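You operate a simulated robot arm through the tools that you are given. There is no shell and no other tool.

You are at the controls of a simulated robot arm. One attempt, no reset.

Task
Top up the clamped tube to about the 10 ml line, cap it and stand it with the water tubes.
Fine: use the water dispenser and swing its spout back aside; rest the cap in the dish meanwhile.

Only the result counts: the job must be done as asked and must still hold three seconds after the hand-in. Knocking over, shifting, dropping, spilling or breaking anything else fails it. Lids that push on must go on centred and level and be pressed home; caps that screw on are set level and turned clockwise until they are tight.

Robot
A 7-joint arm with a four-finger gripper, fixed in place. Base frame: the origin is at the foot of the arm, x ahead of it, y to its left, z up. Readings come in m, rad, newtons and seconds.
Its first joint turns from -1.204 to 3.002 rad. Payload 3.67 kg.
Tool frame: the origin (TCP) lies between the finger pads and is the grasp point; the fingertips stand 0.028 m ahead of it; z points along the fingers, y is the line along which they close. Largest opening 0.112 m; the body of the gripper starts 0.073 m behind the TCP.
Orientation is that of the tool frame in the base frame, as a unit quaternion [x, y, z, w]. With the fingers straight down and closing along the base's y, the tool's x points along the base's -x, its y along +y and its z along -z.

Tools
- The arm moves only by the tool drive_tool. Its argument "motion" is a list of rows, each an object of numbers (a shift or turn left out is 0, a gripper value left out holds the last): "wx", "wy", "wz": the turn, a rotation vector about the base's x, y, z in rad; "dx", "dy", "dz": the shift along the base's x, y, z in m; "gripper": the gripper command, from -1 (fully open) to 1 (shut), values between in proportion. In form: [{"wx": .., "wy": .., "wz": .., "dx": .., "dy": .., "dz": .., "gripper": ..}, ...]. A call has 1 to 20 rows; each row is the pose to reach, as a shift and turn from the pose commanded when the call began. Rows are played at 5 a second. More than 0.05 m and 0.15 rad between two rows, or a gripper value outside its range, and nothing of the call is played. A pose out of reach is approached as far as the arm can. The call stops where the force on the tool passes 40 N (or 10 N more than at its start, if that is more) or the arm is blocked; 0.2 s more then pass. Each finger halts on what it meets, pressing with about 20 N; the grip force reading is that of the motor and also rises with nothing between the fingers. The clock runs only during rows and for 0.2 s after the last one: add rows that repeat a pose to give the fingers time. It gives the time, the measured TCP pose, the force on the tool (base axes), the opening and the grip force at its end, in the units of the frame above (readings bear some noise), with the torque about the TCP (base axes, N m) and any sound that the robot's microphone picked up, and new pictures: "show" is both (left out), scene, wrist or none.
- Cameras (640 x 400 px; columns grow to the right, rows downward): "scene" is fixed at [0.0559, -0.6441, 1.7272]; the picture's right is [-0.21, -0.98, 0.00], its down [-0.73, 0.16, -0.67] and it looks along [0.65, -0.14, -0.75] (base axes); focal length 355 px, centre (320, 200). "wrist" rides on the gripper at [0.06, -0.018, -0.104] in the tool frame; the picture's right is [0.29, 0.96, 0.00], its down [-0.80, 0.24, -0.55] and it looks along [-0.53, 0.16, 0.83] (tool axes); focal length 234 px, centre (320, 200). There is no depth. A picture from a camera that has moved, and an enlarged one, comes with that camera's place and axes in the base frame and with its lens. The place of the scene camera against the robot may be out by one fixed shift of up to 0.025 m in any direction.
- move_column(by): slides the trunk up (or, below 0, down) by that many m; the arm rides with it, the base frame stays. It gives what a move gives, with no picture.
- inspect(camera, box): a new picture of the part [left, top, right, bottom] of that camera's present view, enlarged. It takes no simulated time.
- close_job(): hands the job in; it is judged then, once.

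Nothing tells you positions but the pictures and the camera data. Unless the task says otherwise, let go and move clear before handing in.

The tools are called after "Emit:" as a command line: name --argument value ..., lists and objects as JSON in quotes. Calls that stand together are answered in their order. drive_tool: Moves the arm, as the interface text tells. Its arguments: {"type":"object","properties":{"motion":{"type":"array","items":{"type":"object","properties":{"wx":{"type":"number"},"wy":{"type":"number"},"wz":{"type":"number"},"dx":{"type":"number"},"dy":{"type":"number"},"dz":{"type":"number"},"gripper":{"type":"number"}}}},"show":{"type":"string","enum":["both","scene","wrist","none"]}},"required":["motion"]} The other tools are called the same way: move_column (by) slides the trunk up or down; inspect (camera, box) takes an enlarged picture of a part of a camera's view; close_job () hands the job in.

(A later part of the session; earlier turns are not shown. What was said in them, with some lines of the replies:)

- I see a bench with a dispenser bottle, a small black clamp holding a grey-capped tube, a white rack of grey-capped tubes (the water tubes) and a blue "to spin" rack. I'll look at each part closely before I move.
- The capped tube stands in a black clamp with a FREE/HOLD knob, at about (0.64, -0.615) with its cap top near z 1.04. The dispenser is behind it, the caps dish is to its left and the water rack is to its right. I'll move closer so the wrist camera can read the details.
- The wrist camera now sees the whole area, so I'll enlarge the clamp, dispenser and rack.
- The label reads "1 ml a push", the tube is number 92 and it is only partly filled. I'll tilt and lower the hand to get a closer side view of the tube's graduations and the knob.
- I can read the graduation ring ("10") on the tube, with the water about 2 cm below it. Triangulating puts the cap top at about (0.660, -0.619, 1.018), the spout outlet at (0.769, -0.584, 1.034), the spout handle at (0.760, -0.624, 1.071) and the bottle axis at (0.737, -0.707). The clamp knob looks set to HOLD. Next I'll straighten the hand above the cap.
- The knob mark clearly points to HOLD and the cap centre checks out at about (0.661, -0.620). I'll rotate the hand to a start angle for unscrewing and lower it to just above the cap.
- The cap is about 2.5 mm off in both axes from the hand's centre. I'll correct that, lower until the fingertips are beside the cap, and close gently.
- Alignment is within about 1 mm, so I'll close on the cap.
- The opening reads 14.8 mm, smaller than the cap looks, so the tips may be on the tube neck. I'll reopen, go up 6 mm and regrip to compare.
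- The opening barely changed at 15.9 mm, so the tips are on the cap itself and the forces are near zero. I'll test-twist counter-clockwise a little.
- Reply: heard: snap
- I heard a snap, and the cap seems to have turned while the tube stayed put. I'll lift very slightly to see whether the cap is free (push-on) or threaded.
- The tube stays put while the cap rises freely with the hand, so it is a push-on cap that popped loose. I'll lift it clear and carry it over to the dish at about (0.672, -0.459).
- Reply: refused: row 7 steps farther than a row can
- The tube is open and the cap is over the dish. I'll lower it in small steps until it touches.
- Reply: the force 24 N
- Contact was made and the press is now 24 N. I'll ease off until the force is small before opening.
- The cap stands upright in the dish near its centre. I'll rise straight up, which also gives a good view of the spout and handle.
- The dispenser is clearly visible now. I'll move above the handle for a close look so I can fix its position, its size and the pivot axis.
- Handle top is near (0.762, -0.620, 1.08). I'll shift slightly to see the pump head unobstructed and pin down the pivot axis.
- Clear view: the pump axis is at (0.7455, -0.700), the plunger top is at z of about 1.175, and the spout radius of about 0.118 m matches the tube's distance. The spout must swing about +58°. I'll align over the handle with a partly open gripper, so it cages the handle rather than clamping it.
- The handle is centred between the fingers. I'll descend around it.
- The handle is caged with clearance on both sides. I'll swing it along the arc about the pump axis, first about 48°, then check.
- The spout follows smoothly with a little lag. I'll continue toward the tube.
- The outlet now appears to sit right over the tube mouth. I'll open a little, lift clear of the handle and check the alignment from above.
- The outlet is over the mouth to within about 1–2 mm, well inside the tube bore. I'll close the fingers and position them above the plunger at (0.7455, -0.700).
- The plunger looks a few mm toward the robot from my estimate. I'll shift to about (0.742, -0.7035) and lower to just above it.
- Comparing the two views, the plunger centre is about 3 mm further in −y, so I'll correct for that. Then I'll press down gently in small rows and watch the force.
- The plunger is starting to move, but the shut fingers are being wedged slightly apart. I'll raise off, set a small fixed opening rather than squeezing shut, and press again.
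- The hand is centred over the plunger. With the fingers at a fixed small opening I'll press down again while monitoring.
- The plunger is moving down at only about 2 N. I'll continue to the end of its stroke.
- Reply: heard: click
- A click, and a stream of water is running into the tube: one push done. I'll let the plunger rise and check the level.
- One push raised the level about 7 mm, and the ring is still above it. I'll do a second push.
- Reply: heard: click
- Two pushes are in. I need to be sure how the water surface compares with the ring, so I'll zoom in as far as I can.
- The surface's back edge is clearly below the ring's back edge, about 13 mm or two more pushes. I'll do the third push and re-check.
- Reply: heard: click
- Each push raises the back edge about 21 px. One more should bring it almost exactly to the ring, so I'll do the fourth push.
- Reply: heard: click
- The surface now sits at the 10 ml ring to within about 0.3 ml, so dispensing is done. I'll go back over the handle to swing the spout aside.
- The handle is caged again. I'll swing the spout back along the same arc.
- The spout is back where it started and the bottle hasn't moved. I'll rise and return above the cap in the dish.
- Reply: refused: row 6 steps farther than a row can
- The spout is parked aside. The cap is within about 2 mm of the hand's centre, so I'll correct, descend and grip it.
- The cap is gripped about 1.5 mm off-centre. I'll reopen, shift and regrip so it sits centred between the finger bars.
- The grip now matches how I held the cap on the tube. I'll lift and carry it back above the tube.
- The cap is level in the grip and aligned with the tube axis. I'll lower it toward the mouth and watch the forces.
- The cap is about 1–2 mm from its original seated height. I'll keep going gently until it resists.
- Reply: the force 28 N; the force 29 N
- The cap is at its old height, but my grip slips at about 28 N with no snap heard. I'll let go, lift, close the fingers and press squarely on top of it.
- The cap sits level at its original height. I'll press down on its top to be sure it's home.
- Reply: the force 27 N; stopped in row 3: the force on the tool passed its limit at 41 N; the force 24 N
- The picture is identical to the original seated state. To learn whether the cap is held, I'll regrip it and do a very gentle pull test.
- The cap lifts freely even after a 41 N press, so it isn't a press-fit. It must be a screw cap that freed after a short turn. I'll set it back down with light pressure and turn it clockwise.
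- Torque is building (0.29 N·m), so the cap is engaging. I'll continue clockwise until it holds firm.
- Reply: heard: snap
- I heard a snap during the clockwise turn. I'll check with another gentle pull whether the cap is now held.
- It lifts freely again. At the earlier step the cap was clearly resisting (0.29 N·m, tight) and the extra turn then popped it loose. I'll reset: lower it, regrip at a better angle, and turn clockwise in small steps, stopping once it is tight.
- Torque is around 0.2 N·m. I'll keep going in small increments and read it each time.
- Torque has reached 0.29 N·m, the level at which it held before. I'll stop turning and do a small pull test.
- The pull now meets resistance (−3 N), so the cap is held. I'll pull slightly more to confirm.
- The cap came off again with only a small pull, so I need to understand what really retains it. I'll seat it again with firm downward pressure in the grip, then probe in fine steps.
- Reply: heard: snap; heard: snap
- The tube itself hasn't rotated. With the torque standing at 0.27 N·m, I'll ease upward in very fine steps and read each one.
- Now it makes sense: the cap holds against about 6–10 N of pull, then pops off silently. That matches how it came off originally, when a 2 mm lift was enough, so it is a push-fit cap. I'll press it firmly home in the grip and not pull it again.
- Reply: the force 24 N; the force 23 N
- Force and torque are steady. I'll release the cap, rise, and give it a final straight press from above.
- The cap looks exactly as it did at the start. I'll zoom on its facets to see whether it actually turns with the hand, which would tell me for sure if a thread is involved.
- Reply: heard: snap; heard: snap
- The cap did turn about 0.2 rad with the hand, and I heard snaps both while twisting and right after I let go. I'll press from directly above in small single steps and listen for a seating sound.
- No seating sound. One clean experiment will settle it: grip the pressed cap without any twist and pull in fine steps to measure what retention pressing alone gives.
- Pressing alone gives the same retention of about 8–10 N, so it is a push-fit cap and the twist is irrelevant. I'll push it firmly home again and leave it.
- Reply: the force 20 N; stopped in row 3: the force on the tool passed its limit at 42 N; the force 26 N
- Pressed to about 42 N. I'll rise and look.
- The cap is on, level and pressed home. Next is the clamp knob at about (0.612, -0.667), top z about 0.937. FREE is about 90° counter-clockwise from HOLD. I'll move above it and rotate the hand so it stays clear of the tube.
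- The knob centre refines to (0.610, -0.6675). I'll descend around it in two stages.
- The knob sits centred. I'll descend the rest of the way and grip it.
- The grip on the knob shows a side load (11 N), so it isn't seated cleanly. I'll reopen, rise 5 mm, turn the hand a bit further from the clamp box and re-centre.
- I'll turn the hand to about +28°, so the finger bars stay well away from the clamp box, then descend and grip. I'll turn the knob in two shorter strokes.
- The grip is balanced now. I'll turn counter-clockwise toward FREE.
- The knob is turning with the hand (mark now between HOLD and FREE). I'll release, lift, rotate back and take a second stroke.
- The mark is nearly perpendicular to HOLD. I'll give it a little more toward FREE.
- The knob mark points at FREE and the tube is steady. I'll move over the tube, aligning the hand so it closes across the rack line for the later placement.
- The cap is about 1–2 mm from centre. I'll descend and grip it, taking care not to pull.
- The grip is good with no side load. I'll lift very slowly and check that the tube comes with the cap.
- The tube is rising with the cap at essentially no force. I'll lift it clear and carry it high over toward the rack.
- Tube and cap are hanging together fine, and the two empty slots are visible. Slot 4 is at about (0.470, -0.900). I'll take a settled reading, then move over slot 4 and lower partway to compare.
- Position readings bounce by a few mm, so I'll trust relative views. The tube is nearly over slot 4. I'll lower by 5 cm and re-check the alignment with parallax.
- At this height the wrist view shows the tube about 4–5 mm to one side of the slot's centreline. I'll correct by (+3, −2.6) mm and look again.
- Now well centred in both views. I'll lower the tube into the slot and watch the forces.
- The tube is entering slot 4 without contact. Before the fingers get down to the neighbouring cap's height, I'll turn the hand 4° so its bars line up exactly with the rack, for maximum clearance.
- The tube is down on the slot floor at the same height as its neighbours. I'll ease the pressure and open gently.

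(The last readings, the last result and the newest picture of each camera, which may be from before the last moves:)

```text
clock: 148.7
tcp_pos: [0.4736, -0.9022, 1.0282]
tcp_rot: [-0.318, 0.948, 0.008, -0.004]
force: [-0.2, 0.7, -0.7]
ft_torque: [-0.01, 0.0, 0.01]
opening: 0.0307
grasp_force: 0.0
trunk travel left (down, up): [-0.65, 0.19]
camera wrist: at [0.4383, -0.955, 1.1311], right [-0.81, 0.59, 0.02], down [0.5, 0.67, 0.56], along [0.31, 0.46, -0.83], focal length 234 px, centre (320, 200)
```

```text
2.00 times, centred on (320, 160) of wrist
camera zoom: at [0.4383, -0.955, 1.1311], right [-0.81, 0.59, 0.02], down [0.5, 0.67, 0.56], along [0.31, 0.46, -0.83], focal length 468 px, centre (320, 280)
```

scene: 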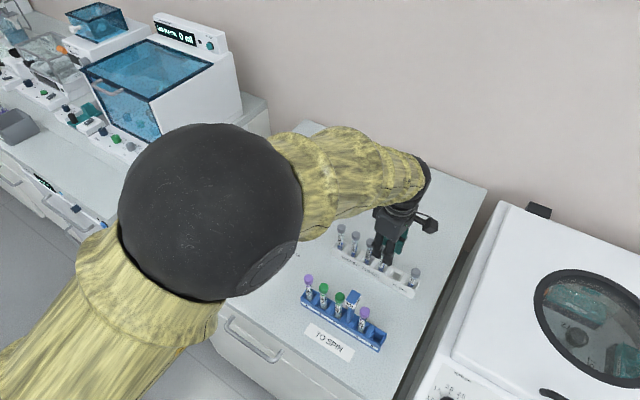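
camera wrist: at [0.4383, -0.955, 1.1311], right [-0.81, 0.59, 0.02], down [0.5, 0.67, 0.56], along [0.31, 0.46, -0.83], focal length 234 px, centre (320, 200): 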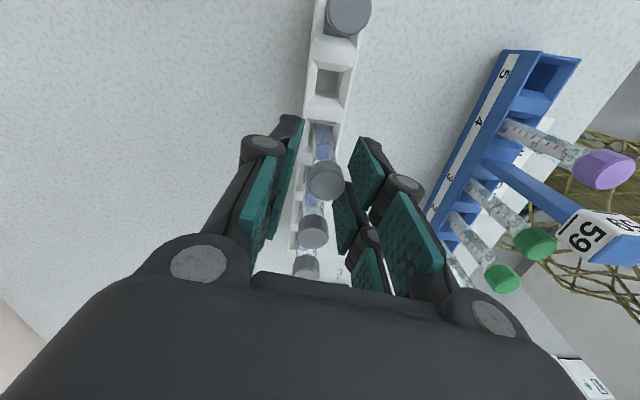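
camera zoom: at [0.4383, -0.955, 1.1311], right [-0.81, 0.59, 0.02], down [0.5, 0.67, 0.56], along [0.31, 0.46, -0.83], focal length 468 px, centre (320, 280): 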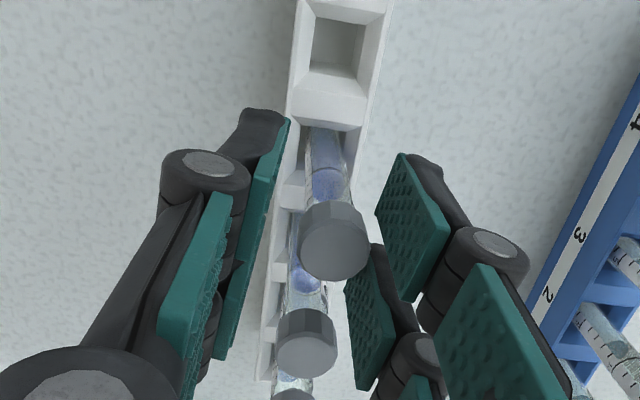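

Released: the capped tube stands in slot 4. The right finger is a bit close to the caps, so I'll shift about 3 mm away from them and then rise straight up.

Emit:
drive_tool --motion '[{"dx": -0.0009, "dy": 0.0012}, {"dx": -0.0018, "dy": 0.0024}, {"dx": -0.0018, "dy": 0.0024, "dz": 0.006}, {"dx": -0.0018, "dy": 0.0024, "dz": 0.015}, {"dx": -0.0018, "dy": 0.0024, "dz": 0.03}, {"dx": -0.0018, "dy": 0.0024, "dz": 0.06}, {"dx": -0.0018, "dy": 0.0024, "dz": 0.1}, {"dx": -0.0018, "dy": 0.0024, "dz": 0.14}, {"dx": -0.0018, "dy": 0.0024, "dz": 0.14}]'

Emit:
inspect --camera "scene" --box '[330, 210, 430, 310]'

Emit:
inspect --camera "scene" --box '[360, 220, 400, 270]'

Emit:
inspect --camera "wrist" --box '[220, 40, 420, 260]'

```text
clock: 150.7
tcp_pos: [0.4727, -0.8964, 1.1685]
tcp_rot: [-0.319, 0.948, 0.007, -0.005]
force: [-0.3, -0.7, -0.3]
ft_torque: [0.02, 0.01, -0.02]
opening: 0.0308
grasp_force: 0.1
trunk travel left (down, up): [-0.65, 0.19]
camera wrist: at [0.4371, -0.9496, 1.2707], right [-0.81, 0.59, 0.02], down [0.5, 0.67, 0.56], along [0.31, 0.46, -0.83], focal length 234 px, centre (320, 200)
```

scene: 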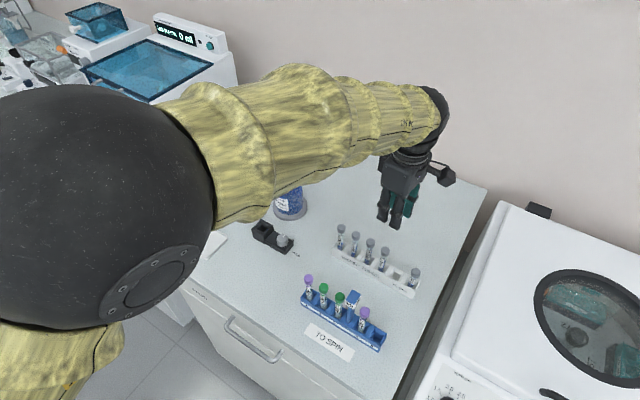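
wrist: 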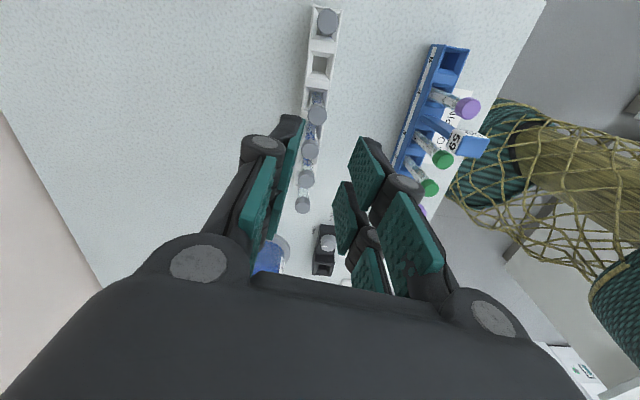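

```text
4.00 times, centred on (380, 260) of scene
camera zoom: at [0.0559, -0.6441, 1.7272], right [-0.21, -0.98, 0.0], down [-0.73, 0.16, -0.67], along [0.65, -0.14, -0.75], focal length 1421 px, centre (80, -40)
```

zoom: 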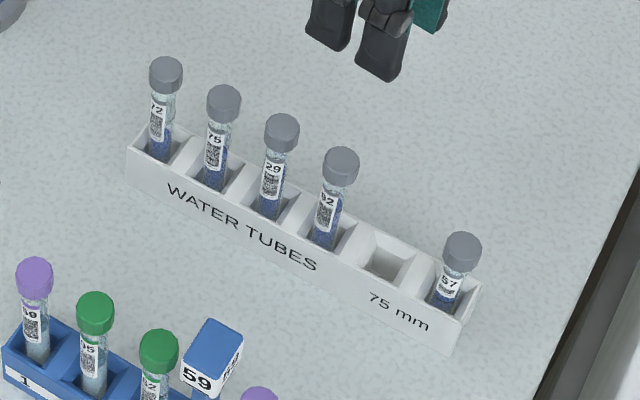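

```text
8.00 times, centred on (380, 245) of scene
camera zoom: at [0.0559, -0.6441, 1.7272], right [-0.21, -0.98, 0.0], down [-0.73, 0.16, -0.67], along [0.65, -0.14, -0.75], focal length 2843 px, centre (-160, -160)
```

zoom: 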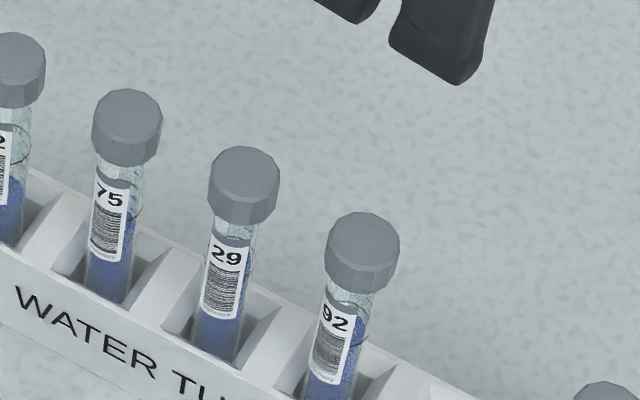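

```text
1.82 times, centred on (320, 150) of wrist
camera zoom: at [0.4371, -0.9496, 1.2707], right [-0.81, 0.59, 0.02], down [0.5, 0.67, 0.56], along [0.31, 0.46, -0.83], focal length 426 px, centre (320, 291)
```

zoom: 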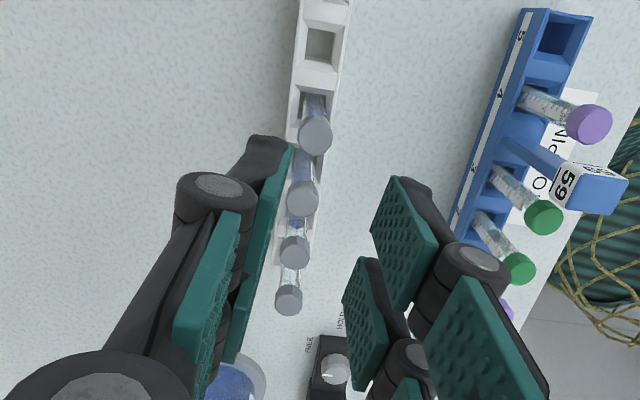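

Tube 92 stands in the water rack with its cap at the same height as its neighbours. I'll retract the arm to check the rest of the bench.

Emit:
drive_tool --motion '[{"dz": 0.04}, {"dz": 0.08}, {"dx": -0.02, "dy": 0.035, "dz": 0.1}, {"dx": -0.04, "dy": 0.07, "dz": 0.12}, {"dx": -0.06, "dy": 0.105, "dz": 0.14}, {"dx": -0.08, "dy": 0.14, "dz": 0.15}, {"dx": -0.1, "dy": 0.18, "dz": 0.16}, {"dx": -0.1, "dy": 0.22, "dz": 0.16}, {"dx": -0.1, "dy": 0.26, "dz": 0.16}, {"dx": -0.1, "dy": 0.3, "dz": 0.16}, {"dx": -0.1, "dy": 0.34, "dz": 0.16}, {"dx": -0.1, "dy": 0.38, "dz": 0.16}]'

Emit:
inspect --camera "scene" --box '[160, 120, 320, 280]'

Emit:
inspect --camera "scene" --box '[360, 225, 400, 275]'

Emit:
inspect --camera "scene" --box '[280, 260, 400, 360]'

```text
clock: 153.3
tcp_pos: [0.3722, -0.5098, 1.3316]
tcp_rot: [-0.319, 0.948, 0.007, -0.006]
force: [-0.8, 1.5, 0.4]
ft_torque: [-0.15, 0.02, -0.03]
opening: 0.0305
grasp_force: 0.1
trunk travel left (down, up): [-0.65, 0.19]
camera wrist: at [0.3375, -0.5632, 1.4332], right [-0.81, 0.59, 0.02], down [0.5, 0.67, 0.55], along [0.31, 0.45, -0.83], focal length 234 px, centre (320, 200)
```

scene: 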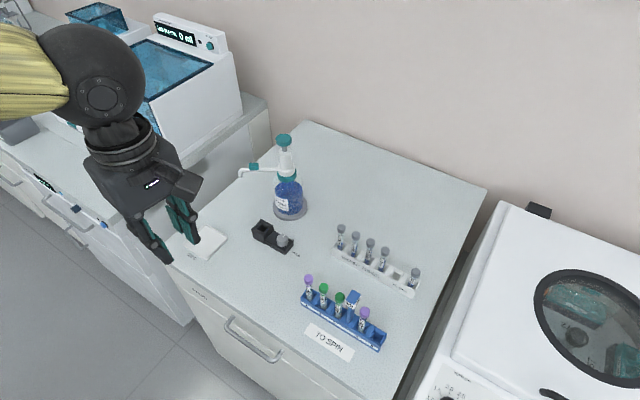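
wrist: 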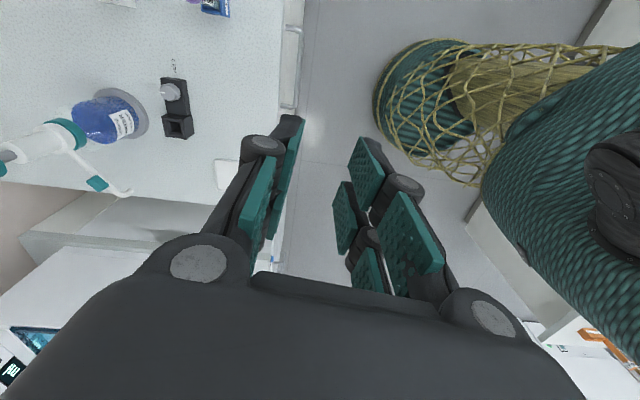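

```text
2.50 times, centred on (240, 200) of scene
camera zoom: at [0.0559, -0.6441, 1.7272], right [-0.21, -0.98, 0.0], down [-0.73, 0.16, -0.67], along [0.65, -0.14, -0.75], focal length 888 px, centre (520, 200)
```

zoom: 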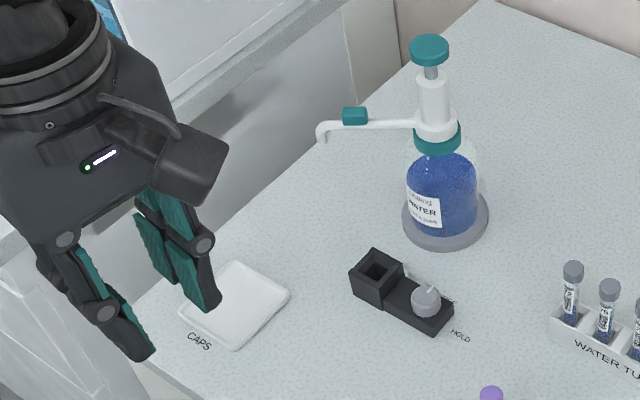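

```text
8.00 times, centred on (380, 250) of scene
camera zoom: at [0.0559, -0.6441, 1.7272], right [-0.21, -0.98, 0.0], down [-0.73, 0.16, -0.67], along [0.65, -0.14, -0.75], focal length 2843 px, centre (-160, -200)
```

zoom: 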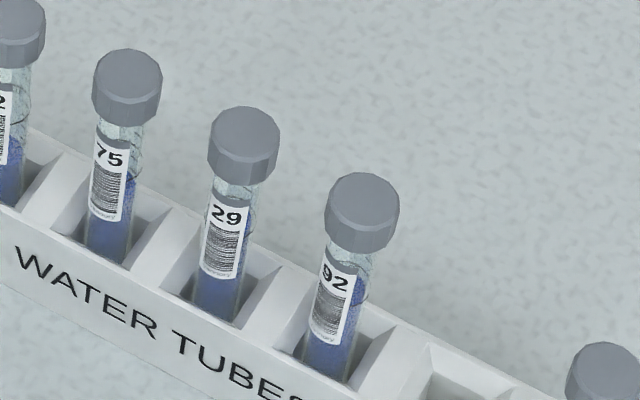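

```text
4.00 times, centred on (340, 310) of scene
camera zoom: at [0.0559, -0.6441, 1.7272], right [-0.21, -0.98, 0.0], down [-0.73, 0.16, -0.67], along [0.65, -0.14, -0.75], focal length 1421 px, centre (240, -240)
```

zoom: 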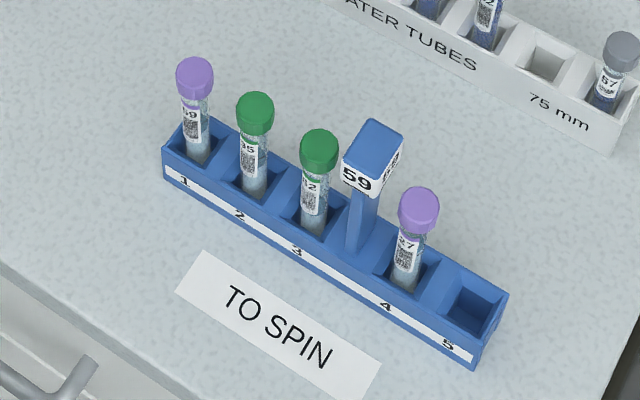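

The last checks pass:
- **Tube:** 92 is filled to the 10 ml ring, and its cap is level and carried the tube's full weight during the move. It stands in the water rack beside the others.
- **Dispenser:** the spout is swung aside.
- **Rest of the bench:** the dish, the blue rack and the dispenser are undisturbed, and the hand is clear.

I'm handing in.

Emit:
close_job

```text
The job is handed in.
```

The job is handed in. Tube 92 is topped up to the 10 ml ring, capped, and standing in slot 4 of the water-tube rack. I don't have the judge's verdict.

- **Fill:** it took four pushes of the dispenser. By eye the level ended within about 0.3 ml of the ring. I saw no spill.
- **Cap:** it is a push-on cap. While working that out I lifted it off again several times. I then pressed it home at about 42 N, and it carried the filled tube to the rack without coming loose. It sits level and at the same height as its neighbours. I heard no seating sound on that final press.
- **Spout:** it is swung back to within a few millimetres of where it started.
- **Clamp knob:** I turned it from HOLD to FREE to release the tube and left it at FREE.
- **Rest of the bench:** the dispenser, the caps dish, the "To spin" rack and the other water tubes looked undisturbed. The hand is open and clear.
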